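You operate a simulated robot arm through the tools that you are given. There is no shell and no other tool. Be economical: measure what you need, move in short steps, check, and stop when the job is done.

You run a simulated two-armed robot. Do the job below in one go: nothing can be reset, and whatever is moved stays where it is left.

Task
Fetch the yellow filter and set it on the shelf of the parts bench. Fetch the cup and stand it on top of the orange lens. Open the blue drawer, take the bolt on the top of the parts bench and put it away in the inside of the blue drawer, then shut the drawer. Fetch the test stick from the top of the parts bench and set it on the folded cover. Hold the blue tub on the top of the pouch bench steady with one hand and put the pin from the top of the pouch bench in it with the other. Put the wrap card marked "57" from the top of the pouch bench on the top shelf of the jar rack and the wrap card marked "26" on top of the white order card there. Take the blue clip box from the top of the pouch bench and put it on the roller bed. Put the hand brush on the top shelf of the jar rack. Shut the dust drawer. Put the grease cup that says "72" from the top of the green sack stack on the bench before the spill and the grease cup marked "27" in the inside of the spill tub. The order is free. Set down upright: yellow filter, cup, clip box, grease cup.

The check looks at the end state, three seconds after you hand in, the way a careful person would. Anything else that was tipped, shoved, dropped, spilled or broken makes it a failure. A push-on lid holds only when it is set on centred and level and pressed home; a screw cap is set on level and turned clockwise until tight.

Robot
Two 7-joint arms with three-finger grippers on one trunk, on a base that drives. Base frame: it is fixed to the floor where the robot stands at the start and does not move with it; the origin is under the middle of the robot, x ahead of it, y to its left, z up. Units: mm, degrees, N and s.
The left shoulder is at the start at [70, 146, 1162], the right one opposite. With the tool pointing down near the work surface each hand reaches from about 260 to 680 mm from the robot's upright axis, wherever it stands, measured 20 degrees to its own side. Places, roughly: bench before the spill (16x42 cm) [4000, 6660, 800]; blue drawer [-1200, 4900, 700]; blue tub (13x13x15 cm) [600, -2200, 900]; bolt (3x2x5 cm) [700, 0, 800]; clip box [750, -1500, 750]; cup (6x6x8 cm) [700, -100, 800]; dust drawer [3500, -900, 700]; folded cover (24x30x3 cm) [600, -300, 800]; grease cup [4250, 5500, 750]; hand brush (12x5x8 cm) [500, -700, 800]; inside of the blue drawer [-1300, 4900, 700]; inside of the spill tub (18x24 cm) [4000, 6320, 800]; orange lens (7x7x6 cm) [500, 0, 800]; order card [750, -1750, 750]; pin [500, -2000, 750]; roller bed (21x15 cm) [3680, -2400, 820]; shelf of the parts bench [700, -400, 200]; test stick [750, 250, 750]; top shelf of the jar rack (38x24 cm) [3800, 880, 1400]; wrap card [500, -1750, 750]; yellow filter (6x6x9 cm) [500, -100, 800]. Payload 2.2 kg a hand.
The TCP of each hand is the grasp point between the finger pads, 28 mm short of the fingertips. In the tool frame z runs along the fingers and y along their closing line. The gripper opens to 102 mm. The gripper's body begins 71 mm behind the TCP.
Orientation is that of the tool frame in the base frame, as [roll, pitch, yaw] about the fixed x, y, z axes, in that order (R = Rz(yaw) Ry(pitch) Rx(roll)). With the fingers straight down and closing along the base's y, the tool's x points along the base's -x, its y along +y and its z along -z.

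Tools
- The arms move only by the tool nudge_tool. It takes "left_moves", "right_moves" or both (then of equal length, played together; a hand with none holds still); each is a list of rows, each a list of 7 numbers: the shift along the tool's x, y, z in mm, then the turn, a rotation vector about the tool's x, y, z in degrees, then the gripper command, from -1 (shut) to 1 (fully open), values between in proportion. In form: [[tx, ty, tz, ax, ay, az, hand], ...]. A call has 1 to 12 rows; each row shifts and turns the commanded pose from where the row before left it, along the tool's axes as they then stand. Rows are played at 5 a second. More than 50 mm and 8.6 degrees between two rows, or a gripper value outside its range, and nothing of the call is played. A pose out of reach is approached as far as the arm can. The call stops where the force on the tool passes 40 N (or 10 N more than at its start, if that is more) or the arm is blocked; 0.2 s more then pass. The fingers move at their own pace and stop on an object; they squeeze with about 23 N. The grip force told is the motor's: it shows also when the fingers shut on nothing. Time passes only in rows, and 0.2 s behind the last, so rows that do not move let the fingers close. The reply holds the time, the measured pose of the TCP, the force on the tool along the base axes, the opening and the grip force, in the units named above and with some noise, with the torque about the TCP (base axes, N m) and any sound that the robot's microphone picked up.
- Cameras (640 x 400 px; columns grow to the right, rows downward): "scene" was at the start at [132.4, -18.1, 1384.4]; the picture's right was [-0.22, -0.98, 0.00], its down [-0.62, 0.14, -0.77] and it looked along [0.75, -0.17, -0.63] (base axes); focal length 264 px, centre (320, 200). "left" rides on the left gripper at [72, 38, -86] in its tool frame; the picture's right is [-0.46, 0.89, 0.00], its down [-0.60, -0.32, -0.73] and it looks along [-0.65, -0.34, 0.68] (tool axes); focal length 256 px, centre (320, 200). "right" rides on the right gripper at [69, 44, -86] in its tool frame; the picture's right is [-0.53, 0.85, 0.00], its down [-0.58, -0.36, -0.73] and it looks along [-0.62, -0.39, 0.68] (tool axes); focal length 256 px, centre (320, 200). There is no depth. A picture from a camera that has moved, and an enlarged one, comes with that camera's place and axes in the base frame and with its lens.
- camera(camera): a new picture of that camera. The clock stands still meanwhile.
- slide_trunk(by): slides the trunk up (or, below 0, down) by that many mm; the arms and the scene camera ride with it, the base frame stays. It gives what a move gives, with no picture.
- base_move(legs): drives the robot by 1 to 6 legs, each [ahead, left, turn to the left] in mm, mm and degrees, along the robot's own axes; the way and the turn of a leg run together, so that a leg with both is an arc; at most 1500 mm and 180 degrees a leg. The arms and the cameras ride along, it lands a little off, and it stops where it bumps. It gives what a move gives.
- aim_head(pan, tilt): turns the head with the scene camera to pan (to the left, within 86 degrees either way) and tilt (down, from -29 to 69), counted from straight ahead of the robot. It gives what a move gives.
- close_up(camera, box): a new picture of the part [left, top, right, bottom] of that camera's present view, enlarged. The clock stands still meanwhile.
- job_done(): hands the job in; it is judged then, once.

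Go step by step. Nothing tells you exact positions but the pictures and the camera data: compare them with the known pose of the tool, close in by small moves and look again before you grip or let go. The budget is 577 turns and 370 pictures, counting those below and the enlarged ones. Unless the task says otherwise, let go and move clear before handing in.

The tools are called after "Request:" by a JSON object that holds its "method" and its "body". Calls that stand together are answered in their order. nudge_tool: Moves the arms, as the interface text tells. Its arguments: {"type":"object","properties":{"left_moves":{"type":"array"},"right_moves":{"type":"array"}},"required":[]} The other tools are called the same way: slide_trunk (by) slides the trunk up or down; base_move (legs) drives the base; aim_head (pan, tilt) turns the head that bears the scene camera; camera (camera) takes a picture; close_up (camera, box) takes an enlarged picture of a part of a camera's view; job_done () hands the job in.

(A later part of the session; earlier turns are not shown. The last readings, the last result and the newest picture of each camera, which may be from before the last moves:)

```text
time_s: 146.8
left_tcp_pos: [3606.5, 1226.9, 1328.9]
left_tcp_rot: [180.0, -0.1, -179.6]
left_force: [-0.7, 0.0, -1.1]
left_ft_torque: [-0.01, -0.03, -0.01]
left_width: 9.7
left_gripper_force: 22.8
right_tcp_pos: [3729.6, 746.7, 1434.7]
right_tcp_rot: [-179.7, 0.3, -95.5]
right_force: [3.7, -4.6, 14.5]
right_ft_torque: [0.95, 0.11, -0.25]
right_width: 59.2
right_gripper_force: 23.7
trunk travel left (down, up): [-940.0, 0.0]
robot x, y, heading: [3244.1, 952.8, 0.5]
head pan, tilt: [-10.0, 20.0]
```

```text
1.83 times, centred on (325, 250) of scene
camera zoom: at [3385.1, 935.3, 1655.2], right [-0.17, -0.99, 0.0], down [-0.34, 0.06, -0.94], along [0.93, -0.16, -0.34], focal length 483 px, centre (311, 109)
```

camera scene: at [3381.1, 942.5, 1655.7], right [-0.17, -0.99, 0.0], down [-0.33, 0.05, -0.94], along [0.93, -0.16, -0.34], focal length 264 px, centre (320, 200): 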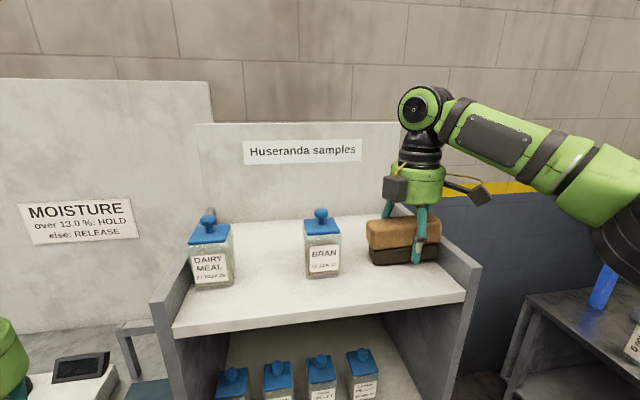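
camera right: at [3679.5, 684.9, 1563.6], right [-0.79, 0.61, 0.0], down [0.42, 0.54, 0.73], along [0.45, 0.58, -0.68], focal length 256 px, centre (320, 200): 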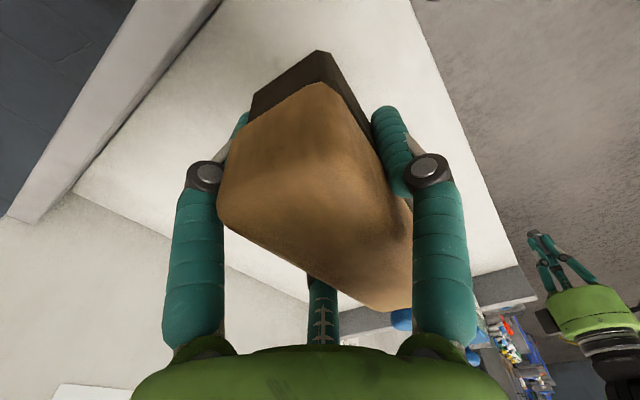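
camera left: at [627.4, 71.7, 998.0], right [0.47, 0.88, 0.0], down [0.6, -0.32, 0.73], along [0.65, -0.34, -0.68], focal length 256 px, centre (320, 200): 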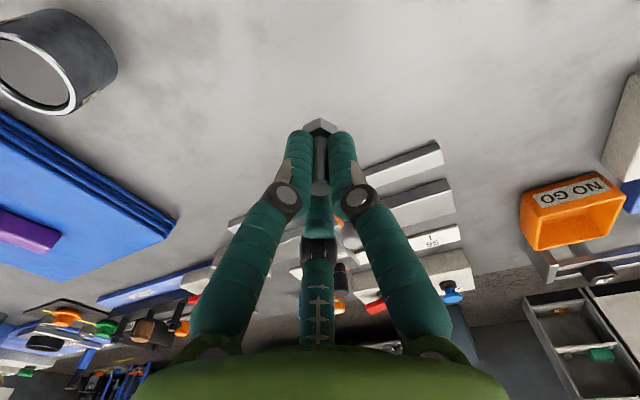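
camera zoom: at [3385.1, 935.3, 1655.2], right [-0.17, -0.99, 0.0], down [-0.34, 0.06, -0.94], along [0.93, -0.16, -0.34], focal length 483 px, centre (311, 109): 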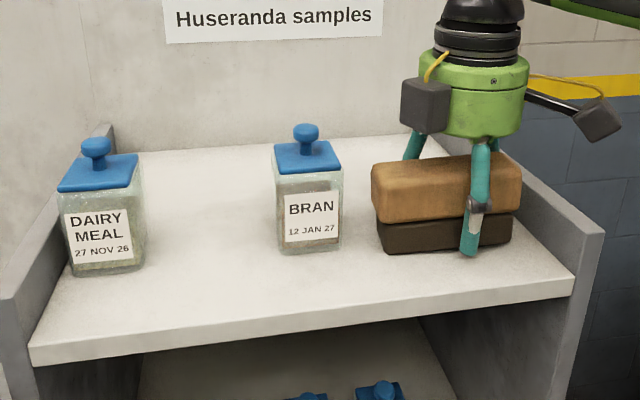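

It is touching down and levelling out. I press slightly more to flatten it, then open part way and look.

Request:
{"method": "nudge_tool", "body": {"right_moves": [[0, 0, 2, 0, 0, 0, -1], [0, 0, 2, 0, 0, 0, -1], [0, 0, 0, 0, 0, 0, 0.35], [0, 0, 0, 0, 0, 0, 0.45], [0, 0, 0, 0, 0, 0, 0.45]]}}

Request:
{"method": "close_up", "body": {"camera": "scene", "box": [150, 150, 500, 350]}}

Request:
{"method": "camera", "body": {"camera": "right"}}

```text
time_s: 148.0
left_tcp_pos: [3606.0, 1227.1, 1326.9]
left_tcp_rot: [179.9, -0.1, -179.6]
left_force: [-0.8, -0.8, -0.6]
left_ft_torque: [-0.03, 0.01, -0.01]
left_width: 9.8
left_gripper_force: 22.7
right_tcp_pos: [3731.1, 746.3, 1428.1]
right_tcp_rot: [-179.9, 0.0, -95.5]
right_force: [-0.7, 0.0, 0.2]
right_ft_torque: [-0.01, 0.0, 0.05]
right_width: 74.0
right_gripper_force: 0.0
trunk travel left (down, up): [-940.0, 0.0]
robot x, y, heading: [3242.6, 948.4, 0.4]
head pan, tilt: [-10.0, 20.0]
```

```text
1.83 times, centred on (325, 250) of scene
camera zoom: at [3385.5, 935.7, 1654.8], right [-0.17, -0.99, 0.0], down [-0.34, 0.06, -0.94], along [0.93, -0.16, -0.34], focal length 483 px, centre (311, 109)
```

zoom: 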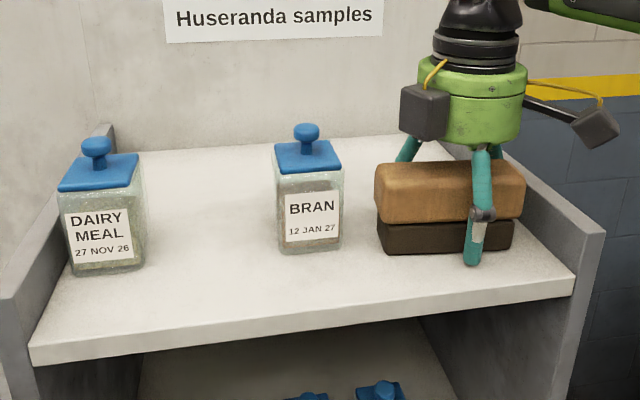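

```text
283 pictures are left
camera right: at [3680.0, 683.1, 1514.1], right [-0.79, 0.61, 0.0], down [0.42, 0.54, 0.73], along [0.45, 0.58, -0.68], focal length 256 px, centre (320, 200)
```

right: 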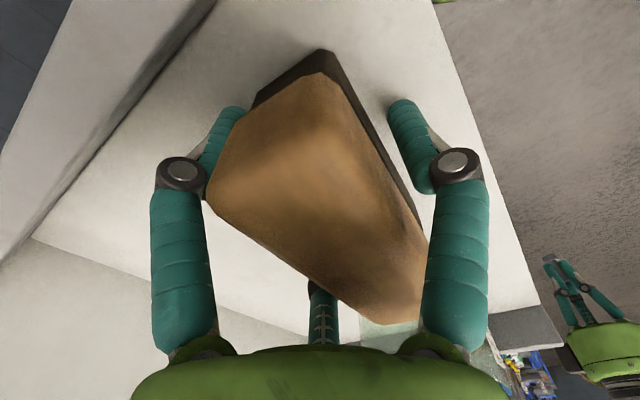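

The brush sits flat on the shelf. I raise the hand straight up and then back off.

Request:
{"method": "nudge_tool", "body": {"right_moves": [[0, 0, -10, 0, 0, 0, 0.6], [0, 0, -20, 0, 0, 0, 0.6], [0, 0, -25, 0, 0, 0, 0.6], [0, 20, -20, 0, 0, 0, 0.6], [0, 30, -10, 0, 0, 0, 0.6]]}}

Request:
{"method": "base_move", "body": {"legs": [[-450, 0, 0]]}}

Request:
{"method": "camera", "body": {"camera": "scene"}}

```text
time_s: 149.2
left_tcp_pos: [3601.9, 1226.8, 1328.6]
left_tcp_rot: [179.9, 0.1, -179.7]
left_force: [0.5, -0.7, 0.0]
left_ft_torque: [0.0, -0.01, 0.0]
left_width: 10.0
left_gripper_force: 22.6
right_tcp_pos: [3676.1, 751.4, 1514.5]
right_tcp_rot: [-179.9, 0.1, -95.4]
right_force: [-0.1, 0.3, 0.7]
right_ft_torque: [-0.02, -0.02, 0.02]
right_width: 81.6
right_gripper_force: 0.0
trunk travel left (down, up): [-940.0, 0.0]
robot x, y, heading: [3248.0, 953.8, 0.3]
head pan, tilt: [-10.0, 20.0]
```

```text
time_s: 152.0
left_tcp_pos: [3156.3, 1225.1, 1326.5]
left_tcp_rot: [179.9, -0.3, -179.7]
left_force: [-0.3, -0.2, -0.2]
left_ft_torque: [0.03, 0.01, -0.02]
left_width: 9.7
left_gripper_force: 22.9
right_tcp_pos: [3231.7, 749.6, 1510.3]
right_tcp_rot: [179.7, 0.1, -95.5]
right_force: [0.9, -0.1, -0.1]
right_ft_torque: [0.0, 0.04, -0.02]
right_width: 81.8
right_gripper_force: 0.1
trunk travel left (down, up): [-940.0, 0.0]
robot x, y, heading: [2789.3, 950.2, 0.2]
head pan, tilt: [-10.0, 20.0]
```

```text
282 pictures are left
camera scene: at [2936.8, 934.3, 1654.5], right [-0.17, -0.99, 0.0], down [-0.34, 0.06, -0.94], along [0.93, -0.16, -0.34], focal length 264 px, centre (320, 200)
```

scene: 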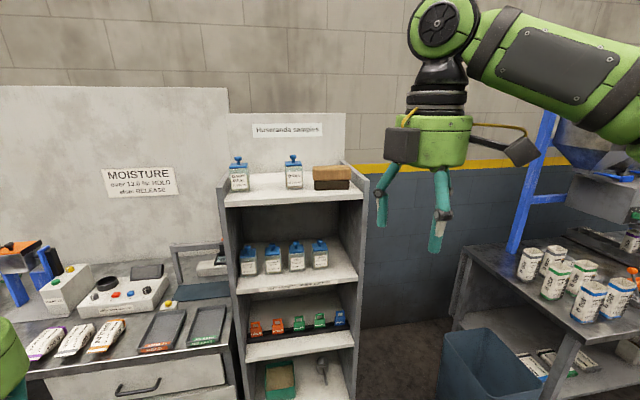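

The brush is placed. Next is the blue drawer near [-1200,4900], so I look to the left for the way there.

Request:
{"method": "aim_head", "body": {"pan": 85, "tilt": 20}}

Request:
{"method": "camera", "body": {"camera": "scene"}}

Request:
{"method": "nudge_tool", "body": {"right_moves": [[0, 0, 0, 0, 0, 8.4, 1], [0, 0, 0, 0, 0, 8.4, 1], [0, 0, 0, 0, 0, 8.4, 1], [0, 0, 0, 0, 0, 8.4, 1], [0, 0, 0, 0, 0, 8.4, 1], [0, 0, 0, 0, 0, 8.4, 1], [0, 0, 0, 0, 0, 8.4, 1], [0, 0, 0, 0, 0, 8.4, 1], [0, 0, 0, 0, 0, 8.4, 1], [0, 0, 0, 0, 0, 8.4, 1]]}}

Request:
{"method": "slide_trunk", "body": {"by": -240}}

```text
time_s: 153.7
left_tcp_pos: [3154.5, 1224.3, 1328.6]
left_tcp_rot: [180.0, 0.0, -179.7]
left_force: [0.2, 0.0, -0.1]
left_ft_torque: [-0.02, 0.03, 0.02]
left_width: 9.6
left_gripper_force: 22.9
right_tcp_pos: [3228.1, 749.4, 1512.6]
right_tcp_rot: [-180.0, 0.0, -95.5]
right_force: [-0.2, -0.5, 0.0]
right_ft_torque: [0.03, -0.03, 0.02]
right_width: 81.7
right_gripper_force: 0.0
trunk travel left (down, up): [-940.0, 0.0]
robot x, y, heading: [2791.1, 949.4, 0.2]
head pan, tilt: [85.0, 20.0]
```

```text
281 pictures are left
camera scene: at [2849.6, 1043.0, 1654.8], right [1.0, -0.09, 0.0], down [-0.03, -0.34, -0.94], along [0.08, 0.94, -0.34], focal length 264 px, centre (320, 200)
```

scene: 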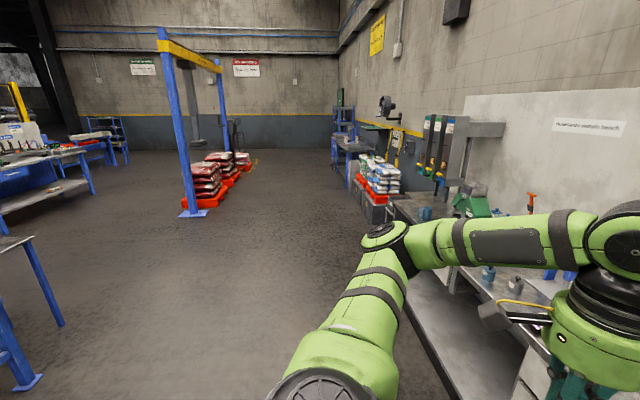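

```text
time_s: 155.9
left_tcp_pos: [3154.9, 1226.0, 1328.0]
left_tcp_rot: [-180.0, -0.1, -179.7]
left_force: [-1.2, -0.7, -0.7]
left_ft_torque: [0.01, 0.02, -0.02]
left_width: 9.8
left_gripper_force: 23.1
right_tcp_pos: [3229.3, 749.2, 1511.9]
right_tcp_rot: [179.9, 0.0, -179.8]
right_force: [0.2, 0.3, 0.3]
right_ft_torque: [-0.04, -0.01, 0.0]
right_width: 101.9
right_gripper_force: 0.1
trunk travel left (down, up): [-940.0, 0.0]
robot x, y, heading: [2789.1, 949.5, 0.1]
head pan, tilt: [85.0, 20.0]
```

```text
time_s: 158.4
left_tcp_pos: [3155.4, 1225.2, 1086.9]
left_tcp_rot: [180.0, -0.1, -179.7]
left_force: [-0.6, -0.3, -0.8]
left_ft_torque: [0.02, 0.01, -0.02]
left_width: 9.5
left_gripper_force: 22.8
right_tcp_pos: [3228.8, 749.0, 1272.8]
right_tcp_rot: [179.9, 0.1, -179.4]
right_force: [0.6, -0.2, -0.5]
right_ft_torque: [-0.01, 0.01, 0.01]
right_width: 102.0
right_gripper_force: 0.1
trunk travel left (down, up): [-700.0, 240.0]
robot x, y, heading: [2790.7, 952.1, -0.0]
head pan, tilt: [85.0, 20.0]
```

There is a wide aisle on the left. I drive along it, turn toward the drawer side and look.

Request:
{"method": "base_move", "body": {"legs": [[-200, 0, 0], [0, 1400, 0], [0, 1400, 0], [0, 0, 150]]}}

Request:
{"method": "aim_head", "body": {"pan": 0, "tilt": 15}}

Request:
{"method": "camera", "body": {"camera": "scene"}}

```text
time_s: 179.3
left_tcp_pos: [2142.3, 3693.4, 1087.5]
left_tcp_rot: [180.0, 0.0, -30.3]
left_force: [0.0, -0.4, -0.2]
left_ft_torque: [0.02, -0.03, 0.0]
left_width: 9.8
left_gripper_force: 23.4
right_tcp_pos: [2320.1, 4140.7, 1272.6]
right_tcp_rot: [179.9, 0.0, -30.1]
right_force: [-0.2, -0.2, 0.4]
right_ft_torque: [0.0, 0.01, -0.02]
right_width: 101.8
right_gripper_force: 0.1
trunk travel left (down, up): [-700.0, 240.0]
robot x, y, heading: [2590.0, 3747.5, 149.4]
head pan, tilt: [85.0, 20.0]
```

```text
time_s: 180.9
left_tcp_pos: [2141.5, 3692.6, 1087.7]
left_tcp_rot: [-180.0, -0.1, -30.4]
left_force: [0.0, 0.2, -0.6]
left_ft_torque: [-0.02, -0.02, 0.0]
left_width: 9.9
left_gripper_force: 23.1
right_tcp_pos: [2320.0, 4140.3, 1271.9]
right_tcp_rot: [179.9, 0.1, -30.1]
right_force: [0.3, 0.1, -0.5]
right_ft_torque: [0.03, 0.02, 0.0]
right_width: 102.1
right_gripper_force: 0.0
trunk travel left (down, up): [-700.0, 240.0]
robot x, y, heading: [2592.7, 3744.7, 149.6]
head pan, tilt: [0.0, 15.0]
```

```text
280 pictures are left
camera scene: at [2469.5, 3820.1, 1422.9], right [0.51, 0.86, 0.0], down [0.22, -0.13, -0.97], along [-0.83, 0.49, -0.26], focal length 264 px, centre (320, 200)
```

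scene: 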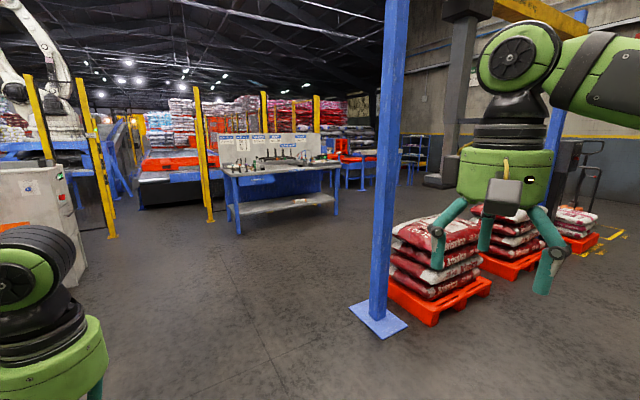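

The blue bench with its drawer is ahead, with its front near x≈-1100. I turn to face it squarely and drive there.

Request:
{"method": "base_move", "body": {"legs": [[0, 0, 30.4], [1400, -200, 0], [1000, -500, 0], [350, -400, 0]]}}

Request:
{"method": "aim_head", "body": {"pan": 0, "tilt": 30}}

Request:
{"method": "camera", "body": {"camera": "scene"}}

```text
time_s: 197.4
left_tcp_pos: [-512.4, 4598.9, 1087.2]
left_tcp_rot: [-180.0, -0.1, -0.4]
left_force: [-0.2, 0.9, -0.2]
left_ft_torque: [-0.01, 0.0, 0.02]
left_width: 9.9
left_gripper_force: 23.4
right_tcp_pos: [-581.3, 5074.6, 1274.0]
right_tcp_rot: [179.8, -0.1, -0.2]
right_force: [-0.8, 0.3, -0.4]
right_ft_torque: [0.0, 0.04, 0.0]
right_width: 102.2
right_gripper_force: 0.0
trunk travel left (down, up): [-700.0, 240.0]
robot x, y, heading: [-146.2, 4874.5, 179.4]
head pan, tilt: [0.0, 15.0]
```

```text
time_s: 198.2
left_tcp_pos: [-513.0, 4600.1, 1086.6]
left_tcp_rot: [-180.0, -0.2, -0.3]
left_force: [-0.1, 0.2, -0.6]
left_ft_torque: [-0.03, 0.01, -0.04]
left_width: 9.8
left_gripper_force: 22.9
right_tcp_pos: [-581.6, 5075.9, 1272.3]
right_tcp_rot: [179.9, 0.0, -0.2]
right_force: [-0.4, 1.2, 0.5]
right_ft_torque: [0.03, 0.01, 0.02]
right_width: 102.0
right_gripper_force: 0.0
trunk travel left (down, up): [-700.0, 240.0]
robot x, y, heading: [-150.1, 4869.1, 179.4]
head pan, tilt: [0.0, 30.0]
```

```text
279 pictures are left
camera scene: at [-289.4, 4873.4, 1398.8], right [0.01, 1.0, 0.0], down [0.5, -0.01, -0.87], along [-0.87, 0.01, -0.5], focal length 264 px, centre (320, 200)
```

scene: 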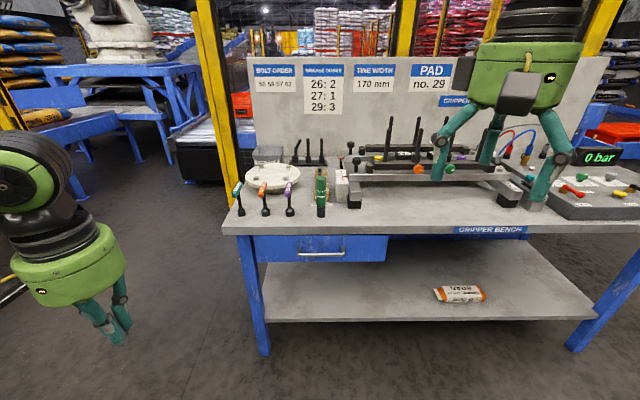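

The blue drawer with its bar handle sits at the bench's left end, around y 4890. I look closely at it.

Request:
{"method": "close_up", "body": {"camera": "scene", "box": [230, 200, 410, 300]}}

```text
3.56 times, centred on (320, 250) of scene
camera zoom: at [-289.4, 4873.4, 1398.8], right [0.01, 1.0, 0.0], down [0.5, -0.01, -0.87], along [-0.87, 0.01, -0.5], focal length 939 px, centre (320, 22)
```

zoom: 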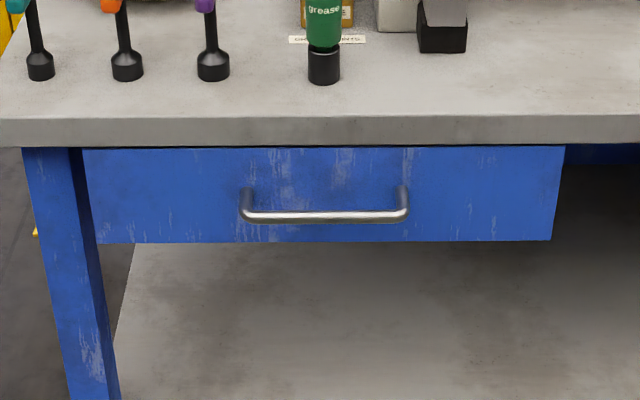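

The handle bar is at about x -1080, z 693, y 4794–4980, standing 40 mm off the face. I'll grip it with a forward-pointing right hand, so I reposition the base, lower the trunk and turn the right tool.

Request:
{"method": "base_move", "body": {"legs": [[200, 160, 0.6]]}}

Request:
{"method": "slide_trunk", "body": {"by": -280}}

Request:
{"method": "nudge_tool", "body": {"right_moves": [[0, 0, 0, 0, 0, -8.5, 1], [0, 0, 0, 0, 0, -8.5, 1], [0, 0, 0, 0, 0, -8.5, 1], [0, 0, 0, 0, 0, -8.5, 1], [0, 0, 0, 0, 0, -8.5, 1], [0, 0, 0, 0, 0, -8.5, 1], [0, 0, 0, 0, 0, -8.5, 1], [0, 0, 0, 0, 0, -8.5, 1], [0, 0, 0, 0, 0, -8.5, 1], [0, 0, 0, 0, 0, -8.5, 1], [0, 0, 0, 0, 0, -5, 1]]}}

Request:
{"method": "nudge_tool", "body": {"right_moves": [[0, 0, 0, 8.5, 0, 0, 1], [0, 0, 0, 8.5, 0, 0, 1], [0, 0, 0, 8.5, 0, 0, 1], [0, 0, 0, 8.5, 0, 0, 1], [0, 0, 0, 8.5, 0, 0, 1], [0, 0, 0, 8.5, 0, 0, 1], [0, 0, 0, 8.5, 0, 0, 1], [0, 0, 0, 8.5, 0, 0, 1], [0, 0, 0, 8.5, 0, 0, 1], [0, 0, 0, 8.5, 0, 0, 1], [0, 0, 0, 5, 0, 0, 1]]}}

Request:
{"method": "camera", "body": {"camera": "right"}}

Request:
{"method": "camera", "body": {"camera": "scene"}}

```text
time_s: 200.1
left_tcp_pos: [-711.1, 4437.0, 1087.5]
left_tcp_rot: [179.9, 0.1, 0.0]
left_force: [0.4, -0.3, -1.2]
left_ft_torque: [0.0, 0.03, -0.01]
left_width: 10.1
left_gripper_force: 23.7
right_tcp_pos: [-782.9, 4915.3, 1272.6]
right_tcp_rot: [179.8, 0.2, 0.4]
right_force: [-0.5, -0.1, 0.0]
right_ft_torque: [0.0, 0.0, -0.03]
right_width: 102.0
right_gripper_force: 0.1
trunk travel left (down, up): [-700.0, 240.0]
robot x, y, heading: [-348.3, 4714.0, 180.2]
head pan, tilt: [0.0, 30.0]
```

```text
time_s: 202.9
left_tcp_pos: [-712.3, 4437.6, 808.6]
left_tcp_rot: [-180.0, -0.1, 0.1]
left_force: [-0.4, 0.1, -0.6]
left_ft_torque: [0.0, 0.01, -0.02]
left_width: 9.9
left_gripper_force: 23.0
right_tcp_pos: [-784.4, 4913.1, 992.9]
right_tcp_rot: [179.9, -0.1, 0.3]
right_force: [1.0, 0.3, -0.1]
right_ft_torque: [-0.01, 0.03, 0.02]
right_width: 102.0
right_gripper_force: 0.0
trunk travel left (down, up): [-420.0, 520.0]
robot x, y, heading: [-346.5, 4715.6, 180.4]
head pan, tilt: [0.0, 30.0]
```

```text
time_s: 205.3
left_tcp_pos: [-711.9, 4437.4, 807.6]
left_tcp_rot: [180.0, -0.1, 0.1]
left_force: [-0.1, 0.4, 0.0]
left_ft_torque: [0.02, -0.02, 0.0]
left_width: 9.6
left_gripper_force: 23.3
right_tcp_pos: [-784.8, 4913.3, 992.1]
right_tcp_rot: [180.0, 0.0, 90.4]
right_force: [0.4, 1.2, 0.1]
right_ft_torque: [-0.03, 0.02, 0.02]
right_width: 102.1
right_gripper_force: 0.0
trunk travel left (down, up): [-420.0, 520.0]
robot x, y, heading: [-349.5, 4711.4, 179.9]
head pan, tilt: [0.0, 30.0]
```

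```text
time_s: 207.7
left_tcp_pos: [-711.9, 4437.4, 807.5]
left_tcp_rot: [-180.0, -0.1, 0.1]
left_force: [0.0, 0.2, -0.4]
left_ft_torque: [-0.04, 0.01, -0.03]
left_width: 9.7
left_gripper_force: 22.1
right_tcp_pos: [-819.6, 4910.1, 1023.8]
right_tcp_rot: [-89.9, 0.2, 90.3]
right_force: [0.5, -0.3, 0.1]
right_ft_torque: [0.01, 0.02, 0.02]
right_width: 102.0
right_gripper_force: 0.1
right hand out of reach, approached as far as the arm can: row 9, 10, 11
trunk travel left (down, up): [-420.0, 520.0]
robot x, y, heading: [-347.2, 4709.7, 180.2]
head pan, tilt: [0.0, 30.0]
```

```text
277 pictures are left
camera right: at [-734.5, 4980.9, 981.3], right [0.0, -0.54, -0.84], down [0.73, -0.57, 0.36], along [-0.68, -0.62, 0.39], focal length 256 px, centre (320, 200)
```

right: 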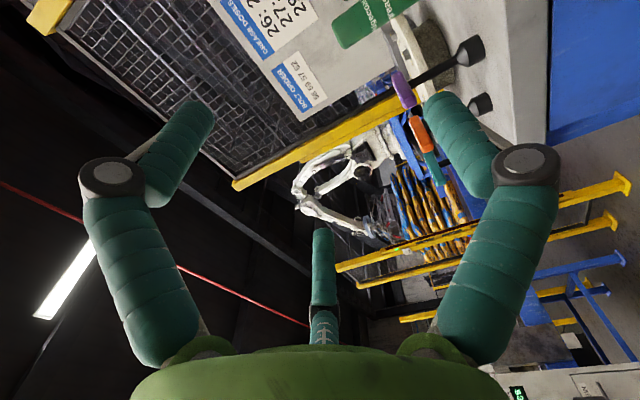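

```text
276 pictures are left
camera scene: at [-490.4, 4713.2, 1118.7], right [0.0, 1.0, 0.0], down [0.5, 0.0, -0.87], along [-0.87, 0.0, -0.5], focal length 264 px, centre (320, 200)
```

scene: 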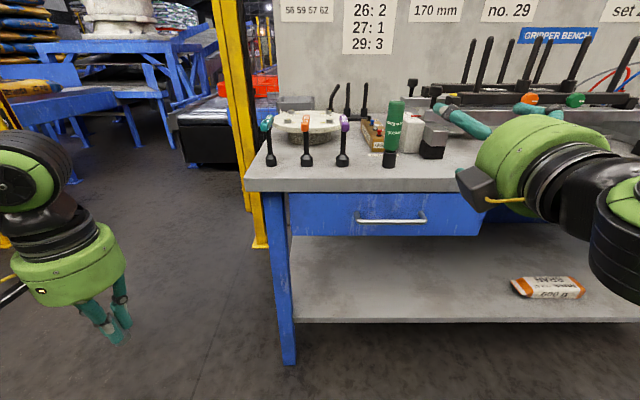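

The tool now points forward. I lower it to handle height and look.

Request:
{"method": "nudge_tool", "body": {"right_moves": [[-2, 46, 0, 0, 0, 0, 1], [-2, 46, 0, 0, 0, 0, 1], [-2, 46, 0, 0, 0, 0, 1], [-2, 46, 0, 0, 0, 0, 1], [-2, 46, 0, 0, 0, 0, 1], [-2, 46, 0, 0, 0, 0, 1], [0, 43, 0, 0, 0, 0, 1]]}}

Request:
{"method": "camera", "body": {"camera": "right"}}

Request:
{"method": "camera", "body": {"camera": "scene"}}

```text
time_s: 209.3
left_tcp_pos: [-711.6, 4437.3, 807.7]
left_tcp_rot: [179.9, -0.1, 0.1]
left_force: [0.0, 0.8, -0.9]
left_ft_torque: [0.0, 0.0, -0.03]
left_width: 9.7
left_gripper_force: 22.6
right_tcp_pos: [-866.0, 4908.2, 742.0]
right_tcp_rot: [-90.0, 0.2, 90.5]
right_force: [0.2, 0.1, 0.4]
right_ft_torque: [0.03, 0.01, 0.01]
right_width: 101.8
right_gripper_force: 0.0
right hand out of reach, approached as far as the arm can: row 1, 2, 3, 7
trunk travel left (down, up): [-420.0, 520.0]
robot x, y, heading: [-346.5, 4712.3, 180.0]
head pan, tilt: [0.0, 30.0]
```

```text
275 pictures are left
camera right: at [-780.6, 4979.3, 697.6], right [0.0, -0.54, -0.84], down [0.73, -0.57, 0.37], along [-0.68, -0.62, 0.39], focal length 256 px, centre (320, 200)
```

right: 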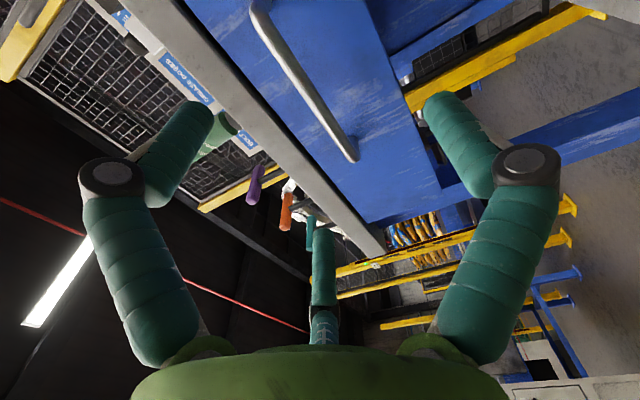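

```text
274 pictures are left
camera scene: at [-489.9, 4714.1, 1118.8], right [0.0, 1.0, 0.0], down [0.5, 0.0, -0.87], along [-0.87, 0.0, -0.5], focal length 264 px, centre (320, 200)
```

scene: 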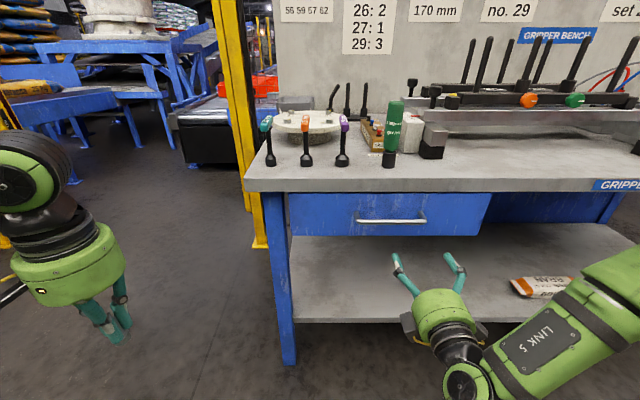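

Triangulating again, the bar is at about x -1000, z 760, y 4805–4960. I approach to about 40 mm before it and check.

Request:
{"method": "nudge_tool", "body": {"right_moves": [[-14, -10, 25, 0, 0, 0, 1], [-14, -8, 25, 0, 0, 0, 1], [0, 0, 25, 0, 0, 0, 1]]}}

Request:
{"method": "camera", "body": {"camera": "right"}}

Request:
{"method": "camera", "body": {"camera": "scene"}}

```text
time_s: 210.1
left_tcp_pos: [-712.0, 4438.2, 808.0]
left_tcp_rot: [-180.0, -0.1, 0.2]
left_force: [0.1, -0.7, 0.0]
left_ft_torque: [-0.02, 0.01, -0.02]
left_width: 9.6
left_gripper_force: 22.9
right_tcp_pos: [-941.3, 4888.1, 767.2]
right_tcp_rot: [-90.1, 0.1, 90.4]
right_force: [0.6, 0.0, -0.1]
right_ft_torque: [0.04, 0.01, 0.01]
right_width: 102.1
right_gripper_force: 0.0
right hand out of reach, approached as far as the arm can: row 2, 3
trunk travel left (down, up): [-420.0, 520.0]
robot x, y, heading: [-349.4, 4714.2, 180.0]
head pan, tilt: [0.0, 30.0]
```

```text
273 pictures are left
camera right: at [-855.5, 4957.8, 724.1], right [0.01, -0.54, -0.84], down [0.73, -0.57, 0.37], along [-0.68, -0.62, 0.39], focal length 256 px, centre (320, 200)
```

right: 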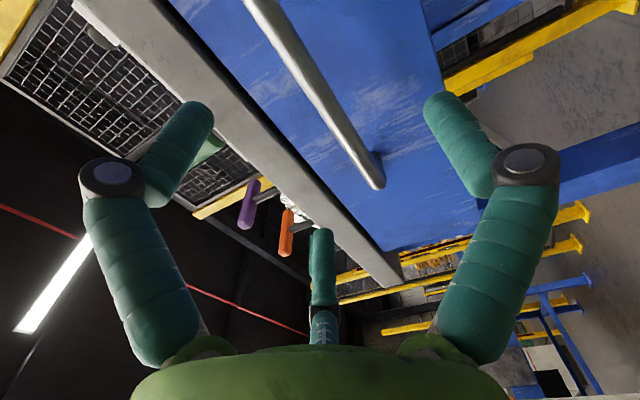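

```text
272 pictures are left
camera scene: at [-490.6, 4713.4, 1118.7], right [0.0, 1.0, 0.0], down [0.5, 0.0, -0.87], along [-0.87, 0.0, -0.5], focal length 264 px, centre (320, 200)
```

scene: 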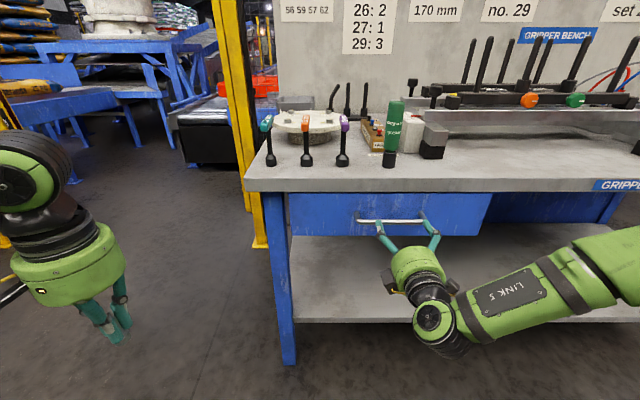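

The bar solves to x≈-1010, z≈761, so the hand is level with it. I drive forward 55 mm to bring the bar between the fingers.

Request:
{"method": "base_move", "body": {"legs": [[55, 0, 0]]}}

Request:
{"method": "camera", "body": {"camera": "right"}}

Request:
{"method": "close_up", "body": {"camera": "scene", "box": [320, 170, 480, 300]}}

```text
time_s: 211.0
left_tcp_pos: [-766.1, 4436.7, 807.0]
left_tcp_rot: [-180.0, -0.1, 0.1]
left_force: [0.7, 0.6, -1.2]
left_ft_torque: [-0.03, -0.02, 0.01]
left_width: 9.6
left_gripper_force: 22.8
right_tcp_pos: [-995.4, 4887.5, 765.7]
right_tcp_rot: [-90.3, 0.0, 90.4]
right_force: [-1.3, -0.1, -0.1]
right_ft_torque: [0.01, 0.02, 0.02]
right_width: 102.0
right_gripper_force: 0.1
trunk travel left (down, up): [-420.0, 520.0]
robot x, y, heading: [-408.2, 4712.1, 180.2]
head pan, tilt: [0.0, 30.0]
```

```text
271 pictures are left
camera right: at [-910.3, 4957.7, 723.7], right [0.01, -0.54, -0.84], down [0.73, -0.57, 0.37], along [-0.68, -0.62, 0.39], focal length 256 px, centre (320, 200)
```

right: 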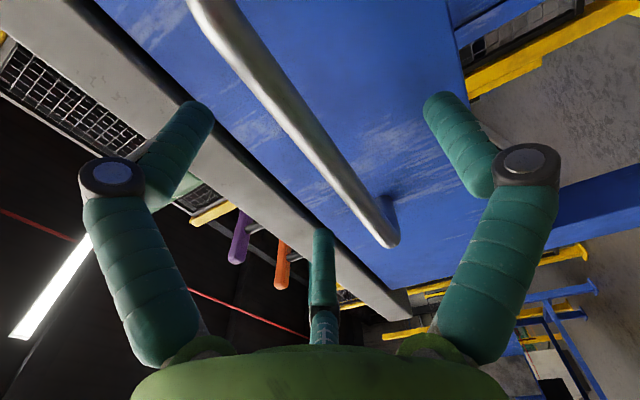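

```text
3.08 times, centred on (400, 235) of scene
camera zoom: at [-545.9, 4713.2, 1118.6], right [0.0, 1.0, 0.0], down [0.5, 0.0, -0.87], along [-0.87, 0.0, -0.5], focal length 812 px, centre (74, 92)
```

zoom: 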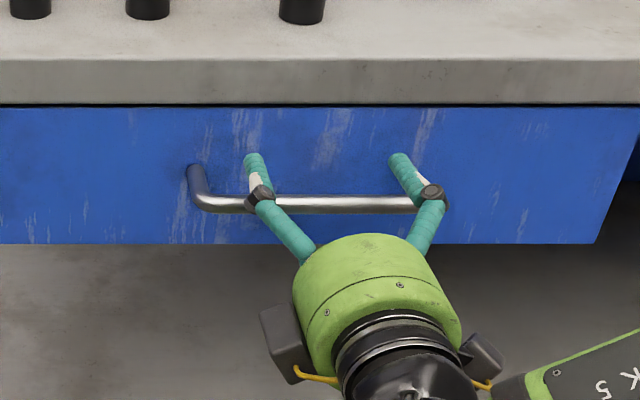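

The finger pair is over the bar and the single finger under it, so I close.

Request:
{"method": "nudge_tool", "body": {"right_moves": [[0, 0, 0, 0, 0, 0, 0], [0, 0, 0, 0, 0, 0, -1], [0, 0, 0, 0, 0, 0, -1], [0, 0, 0, 0, 0, 0, -1]]}}

Request:
{"method": "camera", "body": {"camera": "right"}}

```text
time_s: 212.0
left_tcp_pos: [-768.2, 4436.5, 807.2]
left_tcp_rot: [-180.0, -0.1, 0.1]
left_force: [0.3, -0.2, -1.5]
left_ft_torque: [0.02, -0.01, 0.01]
left_width: 9.7
left_gripper_force: 22.6
right_tcp_pos: [-994.3, 4887.0, 764.6]
right_tcp_rot: [-90.5, 0.1, 90.4]
right_force: [8.6, -0.7, -10.8]
right_ft_torque: [0.27, -0.13, 0.31]
right_width: 21.9
right_gripper_force: 45.0
trunk travel left (down, up): [-420.0, 520.0]
robot x, y, heading: [-406.9, 4712.6, 180.1]
head pan, tilt: [0.0, 30.0]
```

```text
269 pictures are left
camera right: at [-909.0, 4957.9, 722.3], right [0.01, -0.54, -0.84], down [0.73, -0.57, 0.37], along [-0.68, -0.62, 0.39], focal length 256 px, centre (320, 200)
```

right: 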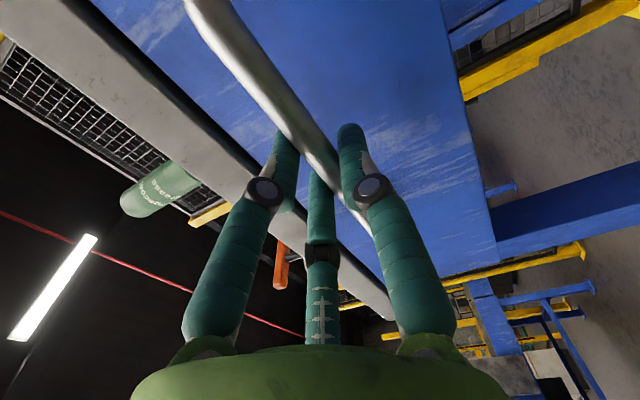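

The bar is gripped. I pull by backing the base, gently at first.

Request:
{"method": "base_move", "body": {"legs": [[-60, 0, 0]]}}

Request:
{"method": "camera", "body": {"camera": "scene"}}

```text
time_s: 213.0
left_tcp_pos: [-707.9, 4437.1, 806.1]
left_tcp_rot: [180.0, -0.1, 0.1]
left_force: [-0.5, -0.7, -1.1]
left_ft_torque: [-0.02, 0.03, -0.01]
left_width: 9.6
left_gripper_force: 23.1
right_tcp_pos: [-936.7, 4887.7, 764.5]
right_tcp_rot: [-90.4, 0.0, 90.4]
right_force: [0.7, -0.8, -17.5]
right_ft_torque: [0.1, -0.15, -0.33]
right_width: 22.0
right_gripper_force: 45.0
trunk travel left (down, up): [-420.0, 520.0]
robot x, y, heading: [-344.2, 4717.4, -180.0]
head pan, tilt: [0.0, 30.0]
```

```text
268 pictures are left
camera scene: at [-487.3, 4713.6, 1118.4], right [0.0, 1.0, 0.0], down [0.5, 0.0, -0.86], along [-0.86, 0.0, -0.5], focal length 264 px, centre (320, 200)
```

scene: 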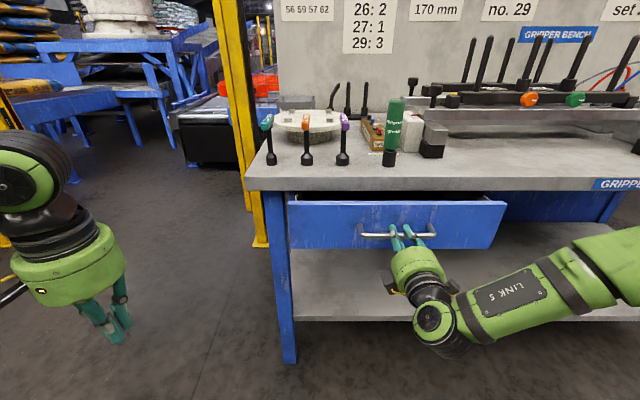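

Opening works. I pull it out another 140 mm.

Request:
{"method": "base_move", "body": {"legs": [[-140, 0, 0]]}}

Request:
{"method": "aim_head", "body": {"pan": 10, "tilt": 45}}

Request:
{"method": "camera", "body": {"camera": "scene"}}

```text
time_s: 214.3
left_tcp_pos: [-568.6, 4436.9, 807.1]
left_tcp_rot: [180.0, -0.2, 0.1]
left_force: [0.6, -0.7, -0.4]
left_ft_torque: [-0.01, -0.01, 0.0]
left_width: 9.6
left_gripper_force: 23.0
right_tcp_pos: [-798.2, 4887.9, 763.4]
right_tcp_rot: [-90.4, 0.1, 90.4]
right_force: [-0.5, -1.4, -10.2]
right_ft_torque: [0.02, -0.06, -0.08]
right_width: 21.8
right_gripper_force: 45.1
trunk travel left (down, up): [-420.0, 520.0]
robot x, y, heading: [-202.3, 4712.6, -180.0]
head pan, tilt: [0.0, 30.0]
```

```text
time_s: 215.1
left_tcp_pos: [-568.1, 4437.0, 807.3]
left_tcp_rot: [-180.0, -0.1, 0.1]
left_force: [0.0, -0.1, -0.6]
left_ft_torque: [-0.01, -0.01, -0.02]
left_width: 9.4
left_gripper_force: 23.1
right_tcp_pos: [-797.4, 4887.2, 765.4]
right_tcp_rot: [-90.5, 0.2, 90.5]
right_force: [0.5, -0.6, -4.0]
right_ft_torque: [0.07, -0.04, -0.06]
right_width: 21.9
right_gripper_force: 45.0
trunk travel left (down, up): [-420.0, 520.0]
robot x, y, heading: [-203.7, 4709.3, -179.9]
head pan, tilt: [10.0, 45.0]
```

```text
267 pictures are left
camera scene: at [-336.7, 4699.3, 1096.1], right [-0.17, 0.98, 0.0], down [0.7, 0.12, -0.71], along [-0.7, -0.12, -0.71], focal length 264 px, centre (320, 200)
```

scene: 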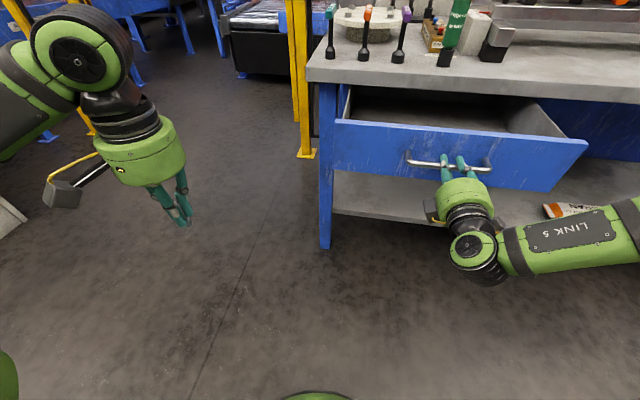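

The drawer is open by about 200 mm. I release the handle, back off and lift the right hand out of the way.

Request:
{"method": "nudge_tool", "body": {"right_moves": [[0, 0, 0, 0, 0, 0, 0.5], [0, 0, 0, 0, 0, 0, 1], [0, 0, 0, 0, 0, 0, 1]]}}

Request:
{"method": "base_move", "body": {"legs": [[-120, 0, 0]]}}

Request:
{"method": "nudge_tool", "body": {"right_moves": [[10, -45, -10, 0, 0, 0, 1], [10, -45, -10, 0, 0, 0, 1], [10, -45, -10, 0, 0, 0, 1], [10, -45, -10, 0, 0, 0, 1], [10, -45, -10, 0, 0, 0, 1], [10, -45, -10, 0, 0, 0, 1]]}}

Request:
{"method": "camera", "body": {"camera": "scene"}}

```text
time_s: 215.9
left_tcp_pos: [-567.0, 4436.7, 807.7]
left_tcp_rot: [179.9, -0.1, 0.2]
left_force: [0.7, -0.2, 0.2]
left_ft_torque: [0.02, 0.0, -0.02]
left_width: 9.7
left_gripper_force: 23.4
right_tcp_pos: [-796.3, 4886.9, 765.7]
right_tcp_rot: [-90.3, 0.1, 90.4]
right_force: [0.5, -0.2, 0.0]
right_ft_torque: [0.01, -0.02, -0.01]
right_width: 101.9
right_gripper_force: 0.0
trunk travel left (down, up): [-420.0, 520.0]
robot x, y, heading: [-207.3, 4712.4, -180.0]
head pan, tilt: [10.0, 45.0]
```

```text
time_s: 217.1
left_tcp_pos: [-449.9, 4437.0, 808.3]
left_tcp_rot: [180.0, -0.1, 0.1]
left_force: [0.4, 0.2, 0.5]
left_ft_torque: [0.01, 0.05, -0.02]
left_width: 9.8
left_gripper_force: 23.0
right_tcp_pos: [-678.4, 4887.2, 765.5]
right_tcp_rot: [-90.4, 0.0, 90.5]
right_force: [0.7, 0.2, 0.1]
right_ft_torque: [0.0, -0.02, -0.01]
right_width: 101.9
right_gripper_force: 0.0
trunk travel left (down, up): [-420.0, 520.0]
robot x, y, heading: [-86.6, 4712.7, 180.1]
head pan, tilt: [10.0, 45.0]
```

```text
time_s: 218.5
left_tcp_pos: [-449.2, 4437.0, 807.5]
left_tcp_rot: [180.0, -0.1, 0.1]
left_force: [-0.3, 0.2, -0.7]
left_ft_torque: [0.01, 0.04, 0.01]
left_width: 9.7
left_gripper_force: 23.0
right_tcp_pos: [-620.8, 4949.7, 1036.5]
right_tcp_rot: [-90.4, 0.1, 90.5]
right_force: [0.0, 0.5, 0.8]
right_ft_torque: [0.0, 0.0, 0.0]
right_width: 101.7
right_gripper_force: 0.1
trunk travel left (down, up): [-420.0, 520.0]
robot x, y, heading: [-92.9, 4713.4, -179.9]
head pan, tilt: [10.0, 45.0]
```

```text
266 pictures are left
camera scene: at [-217.5, 4699.0, 1096.2], right [-0.17, 0.98, 0.0], down [0.7, 0.12, -0.71], along [-0.7, -0.12, -0.71], focal length 264 px, centre (320, 200)
```

scene: 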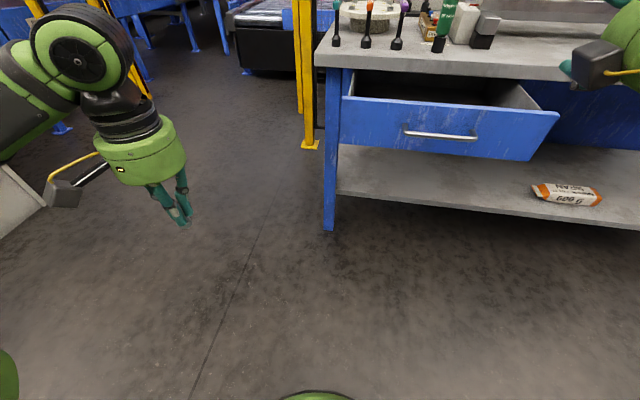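

Now I raise the left hand with the bolt, tuck the right hand back and drive in to bring the left hand over the drawer.

Request:
{"method": "nudge_tool", "body": {"left_moves": [[0, 0, -40, 0, 0, 0, -1], [0, 0, -40, 0, 0, 0, -1], [0, 0, -40, 0, 0, 0, -1]], "right_moves": [[10, 0, -40, 0, 0, 0, 0], [10, 0, -40, 0, 0, 0, 0], [10, 0, -40, 0, 0, 0, 0]]}}

Request:
{"method": "base_move", "body": {"legs": [[0, -190, 0], [350, 0, 0]]}}

Request:
{"method": "camera", "body": {"camera": "scene"}}

Request:
{"method": "camera", "body": {"camera": "left"}}

```text
time_s: 219.3
left_tcp_pos: [-447.6, 4437.9, 929.2]
left_tcp_rot: [179.9, -0.2, 0.0]
left_force: [0.4, 0.6, -1.2]
left_ft_torque: [-0.03, 0.02, 0.01]
left_width: 9.7
left_gripper_force: 22.5
right_tcp_pos: [-516.6, 4986.3, 1056.0]
right_tcp_rot: [-90.4, 0.1, 90.5]
right_force: [0.3, -0.1, -0.7]
right_ft_torque: [0.04, 0.05, 0.02]
right_width: 51.2
right_gripper_force: 0.1
right hand out of reach, approached as far as the arm can: row 3
trunk travel left (down, up): [-420.0, 520.0]
robot x, y, heading: [-88.5, 4709.6, -180.0]
head pan, tilt: [10.0, 45.0]
```

```text
time_s: 222.8
left_tcp_pos: [-801.6, 4622.8, 927.3]
left_tcp_rot: [-180.0, -0.2, 0.4]
left_force: [-0.7, -0.3, -0.2]
left_ft_torque: [-0.01, -0.02, 0.03]
left_width: 9.5
left_gripper_force: 23.0
right_tcp_pos: [-871.8, 5170.9, 1054.4]
right_tcp_rot: [-90.4, 0.1, 90.7]
right_force: [-0.4, -0.8, 0.5]
right_ft_torque: [0.02, 0.02, 0.03]
right_width: 50.6
right_gripper_force: 0.1
trunk travel left (down, up): [-420.0, 520.0]
robot x, y, heading: [-440.0, 4904.6, -179.8]
head pan, tilt: [10.0, 45.0]
```

```text
265 pictures are left
camera scene: at [-571.8, 4887.0, 1096.1], right [-0.18, 0.98, 0.0], down [0.7, 0.13, -0.71], along [-0.7, -0.13, -0.71], focal length 264 px, centre (320, 200)
```

scene: 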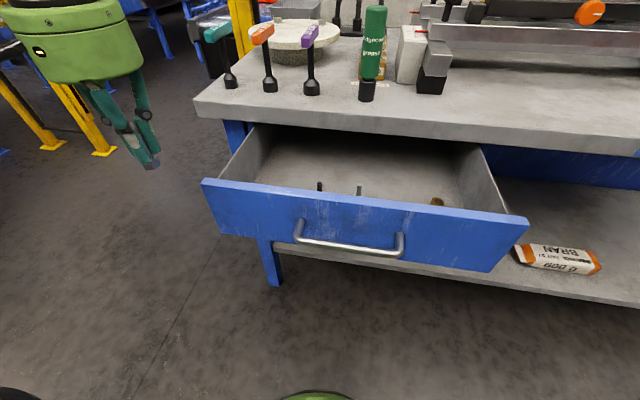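

```text
264 pictures are left
camera left: at [-728.7, 4585.0, 1013.0], right [-0.46, -0.89, 0.0], down [-0.61, 0.31, 0.73], along [-0.65, 0.34, -0.68], focal length 256 px, centre (320, 200)
```

left: 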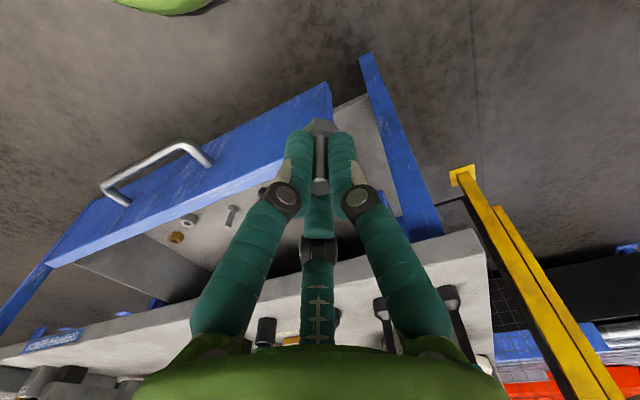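

The drawer holds a few items at y 4810–5050, and its left part is free. I bring the bolt over [-940,4715] and check.

Request:
{"method": "nudge_tool", "body": {"left_moves": [[-34.5, -23, 0, 0, 0, 0, -1], [-34.5, -23, 0, 0, 0, 0, -1], [-34.5, -23, 0, 0, 0, 0, -1], [-34.5, -23, 0, 0, 0, 0, -1], [0, 0, 40, 0, 0, 0, -1]]}}

Request:
{"method": "camera", "body": {"camera": "left"}}

Request:
{"method": "camera", "body": {"camera": "scene"}}

```text
time_s: 224.0
left_tcp_pos: [-941.9, 4712.6, 885.2]
left_tcp_rot: [-179.9, -0.1, 0.4]
left_force: [0.0, 0.4, -0.5]
left_ft_torque: [0.01, 0.02, 0.05]
left_width: 9.7
left_gripper_force: 23.0
right_tcp_pos: [-872.2, 5168.3, 1055.3]
right_tcp_rot: [-90.5, 0.0, 90.7]
right_force: [-0.3, 0.2, -0.2]
right_ft_torque: [0.0, -0.03, -0.04]
right_width: 51.0
right_gripper_force: 0.1
trunk travel left (down, up): [-420.0, 520.0]
robot x, y, heading: [-438.3, 4900.3, -179.8]
head pan, tilt: [10.0, 45.0]
```

```text
263 pictures are left
camera left: at [-867.9, 4674.1, 971.0], right [-0.46, -0.89, 0.0], down [-0.61, 0.31, 0.73], along [-0.65, 0.34, -0.68], focal length 256 px, centre (320, 200)
```

left: 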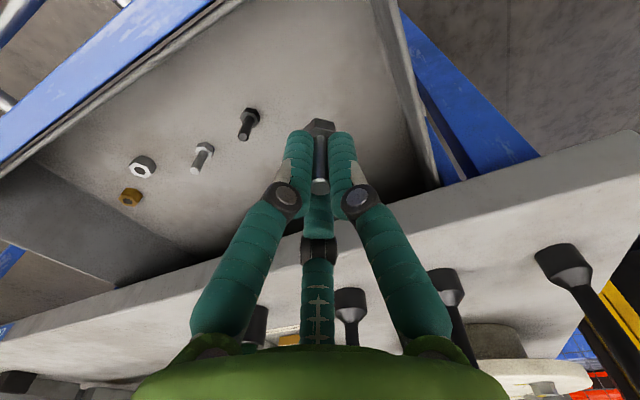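

```text
262 pictures are left
camera scene: at [-572.2, 4885.2, 1096.1], right [-0.18, 0.98, 0.0], down [0.7, 0.13, -0.71], along [-0.7, -0.12, -0.71], focal length 264 px, centre (320, 200)
```

scene: 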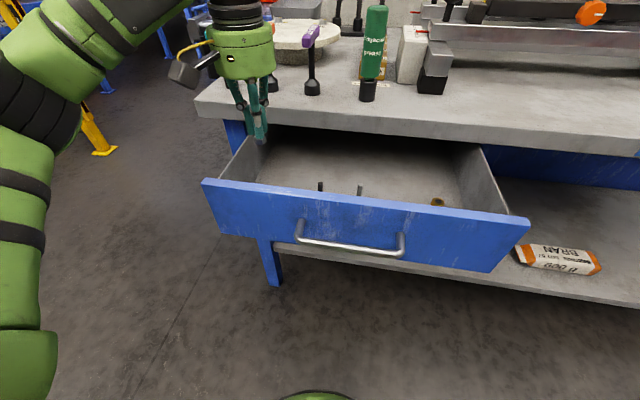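

The free spot is right below. I shift slightly toward the drawer front, away from the bench edge, and lower the bolt inside.

Request:
{"method": "nudge_tool", "body": {"left_moves": [[12, -10, 20, 0, 0, 0, -1], [0, 0, 30, 0, 0, 0, -1], [0, 0, 30, 0, 0, 0, -1], [0, 0, 25, 0, 0, 0, -1]]}}

Request:
{"method": "camera", "body": {"camera": "left"}}

```text
time_s: 225.0
left_tcp_pos: [-927.2, 4724.6, 780.7]
left_tcp_rot: [179.9, -0.1, 0.4]
left_force: [0.2, -0.3, 0.2]
left_ft_torque: [-0.03, 0.02, 0.0]
left_width: 9.8
left_gripper_force: 22.7
right_tcp_pos: [-870.5, 5170.3, 1055.9]
right_tcp_rot: [-90.5, 0.1, 90.8]
right_force: [0.1, 0.9, -0.4]
right_ft_torque: [0.0, 0.02, 0.03]
right_width: 51.1
right_gripper_force: 0.0
trunk travel left (down, up): [-420.0, 520.0]
robot x, y, heading: [-441.2, 4901.7, -179.9]
head pan, tilt: [10.0, 45.0]
```

```text
261 pictures are left
camera left: at [-854.6, 4686.0, 867.2], right [-0.46, -0.89, 0.0], down [-0.61, 0.31, 0.73], along [-0.65, 0.34, -0.68], focal length 256 px, centre (320, 200)
```

left: 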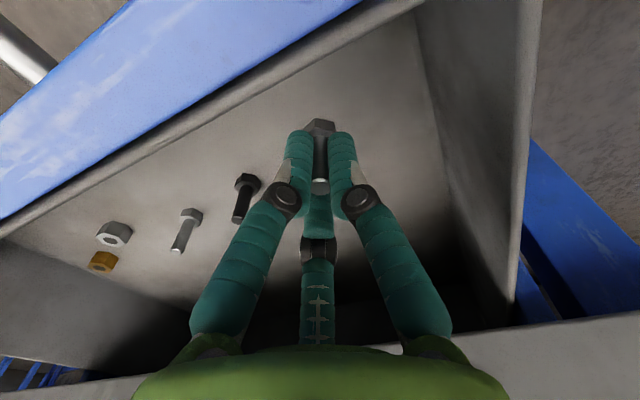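

Clear all round. I lower further until the bolt touches the drawer floor.

Request:
{"method": "nudge_tool", "body": {"left_moves": [[0, 0, 10, 0, 0, 0, -1], [0, 0, 8, 0, 0, 0, -1], [0, 0, 5, 0, 0, 0, -1], [0, 0, 4, 0, 0, 0, -1], [0, 0, 4, 0, 0, 0, -1], [0, 0, 4, 0, 0, 0, -1]]}}

Request:
{"method": "camera", "body": {"camera": "left"}}

```text
time_s: 226.4
left_tcp_pos: [-927.1, 4723.6, 746.2]
left_tcp_rot: [180.0, -0.1, 0.5]
left_force: [0.2, -0.7, 0.0]
left_ft_torque: [-0.02, 0.0, -0.04]
left_width: 9.8
left_gripper_force: 22.8
right_tcp_pos: [-870.9, 5170.1, 1056.1]
right_tcp_rot: [-90.4, 0.1, 90.8]
right_force: [0.6, 0.3, -0.4]
right_ft_torque: [0.0, -0.01, 0.01]
right_width: 50.8
right_gripper_force: 0.0
trunk travel left (down, up): [-420.0, 520.0]
robot x, y, heading: [-440.6, 4897.7, -180.0]
head pan, tilt: [10.0, 45.0]
```

```text
260 pictures are left
camera left: at [-854.4, 4686.3, 832.9], right [-0.46, -0.89, 0.0], down [-0.61, 0.31, 0.73], along [-0.65, 0.34, -0.68], focal length 256 px, centre (320, 200)
```

left: 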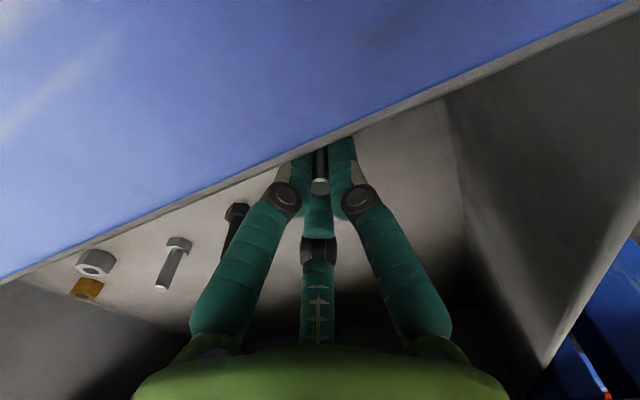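

The camera housing is near the drawer's front panel, so I won't go lower. The bolt is only a few mm above the floor, so I release it and rise straight up.

Request:
{"method": "nudge_tool", "body": {"left_moves": [[0, 0, 0, 0, 0, 0, -0.6], [0, 0, 0, 0, 0, 0, -0.4], [0, 0, 0, 0, 0, 0, -0.4], [0, 0, -20, 0, 0, 0, -0.4], [0, 0, -30, 0, 0, 0, -0.4], [0, 0, -40, 0, 0, 0, -0.4], [0, 0, -40, 0, 0, 0, -0.4]]}}

Request:
{"method": "camera", "body": {"camera": "left"}}

```text
time_s: 228.0
left_tcp_pos: [-926.1, 4724.7, 877.1]
left_tcp_rot: [179.9, 0.0, 0.3]
left_force: [0.3, 0.1, -0.2]
left_ft_torque: [-0.02, 0.04, -0.01]
left_width: 30.5
left_gripper_force: 0.0
right_tcp_pos: [-870.4, 5172.1, 1055.7]
right_tcp_rot: [-90.4, 0.1, 90.7]
right_force: [0.1, -0.4, 0.2]
right_ft_torque: [0.04, 0.0, 0.0]
right_width: 51.1
right_gripper_force: 0.1
trunk travel left (down, up): [-420.0, 520.0]
robot x, y, heading: [-441.2, 4902.6, -180.0]
head pan, tilt: [10.0, 45.0]
```

```text
259 pictures are left
camera left: at [-853.8, 4686.9, 962.7], right [-0.46, -0.89, 0.0], down [-0.61, 0.31, 0.73], along [-0.65, 0.34, -0.68], focal length 256 px, centre (320, 200)
```

left: 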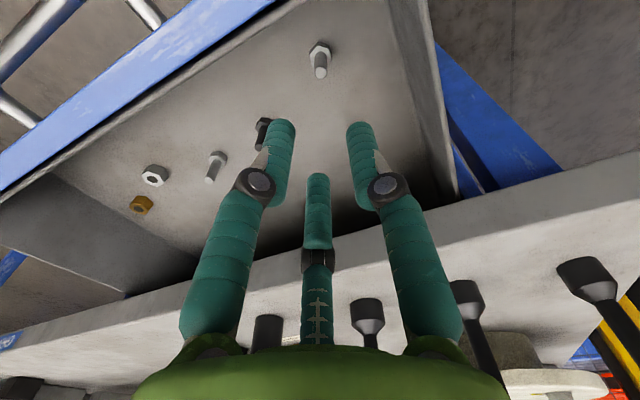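

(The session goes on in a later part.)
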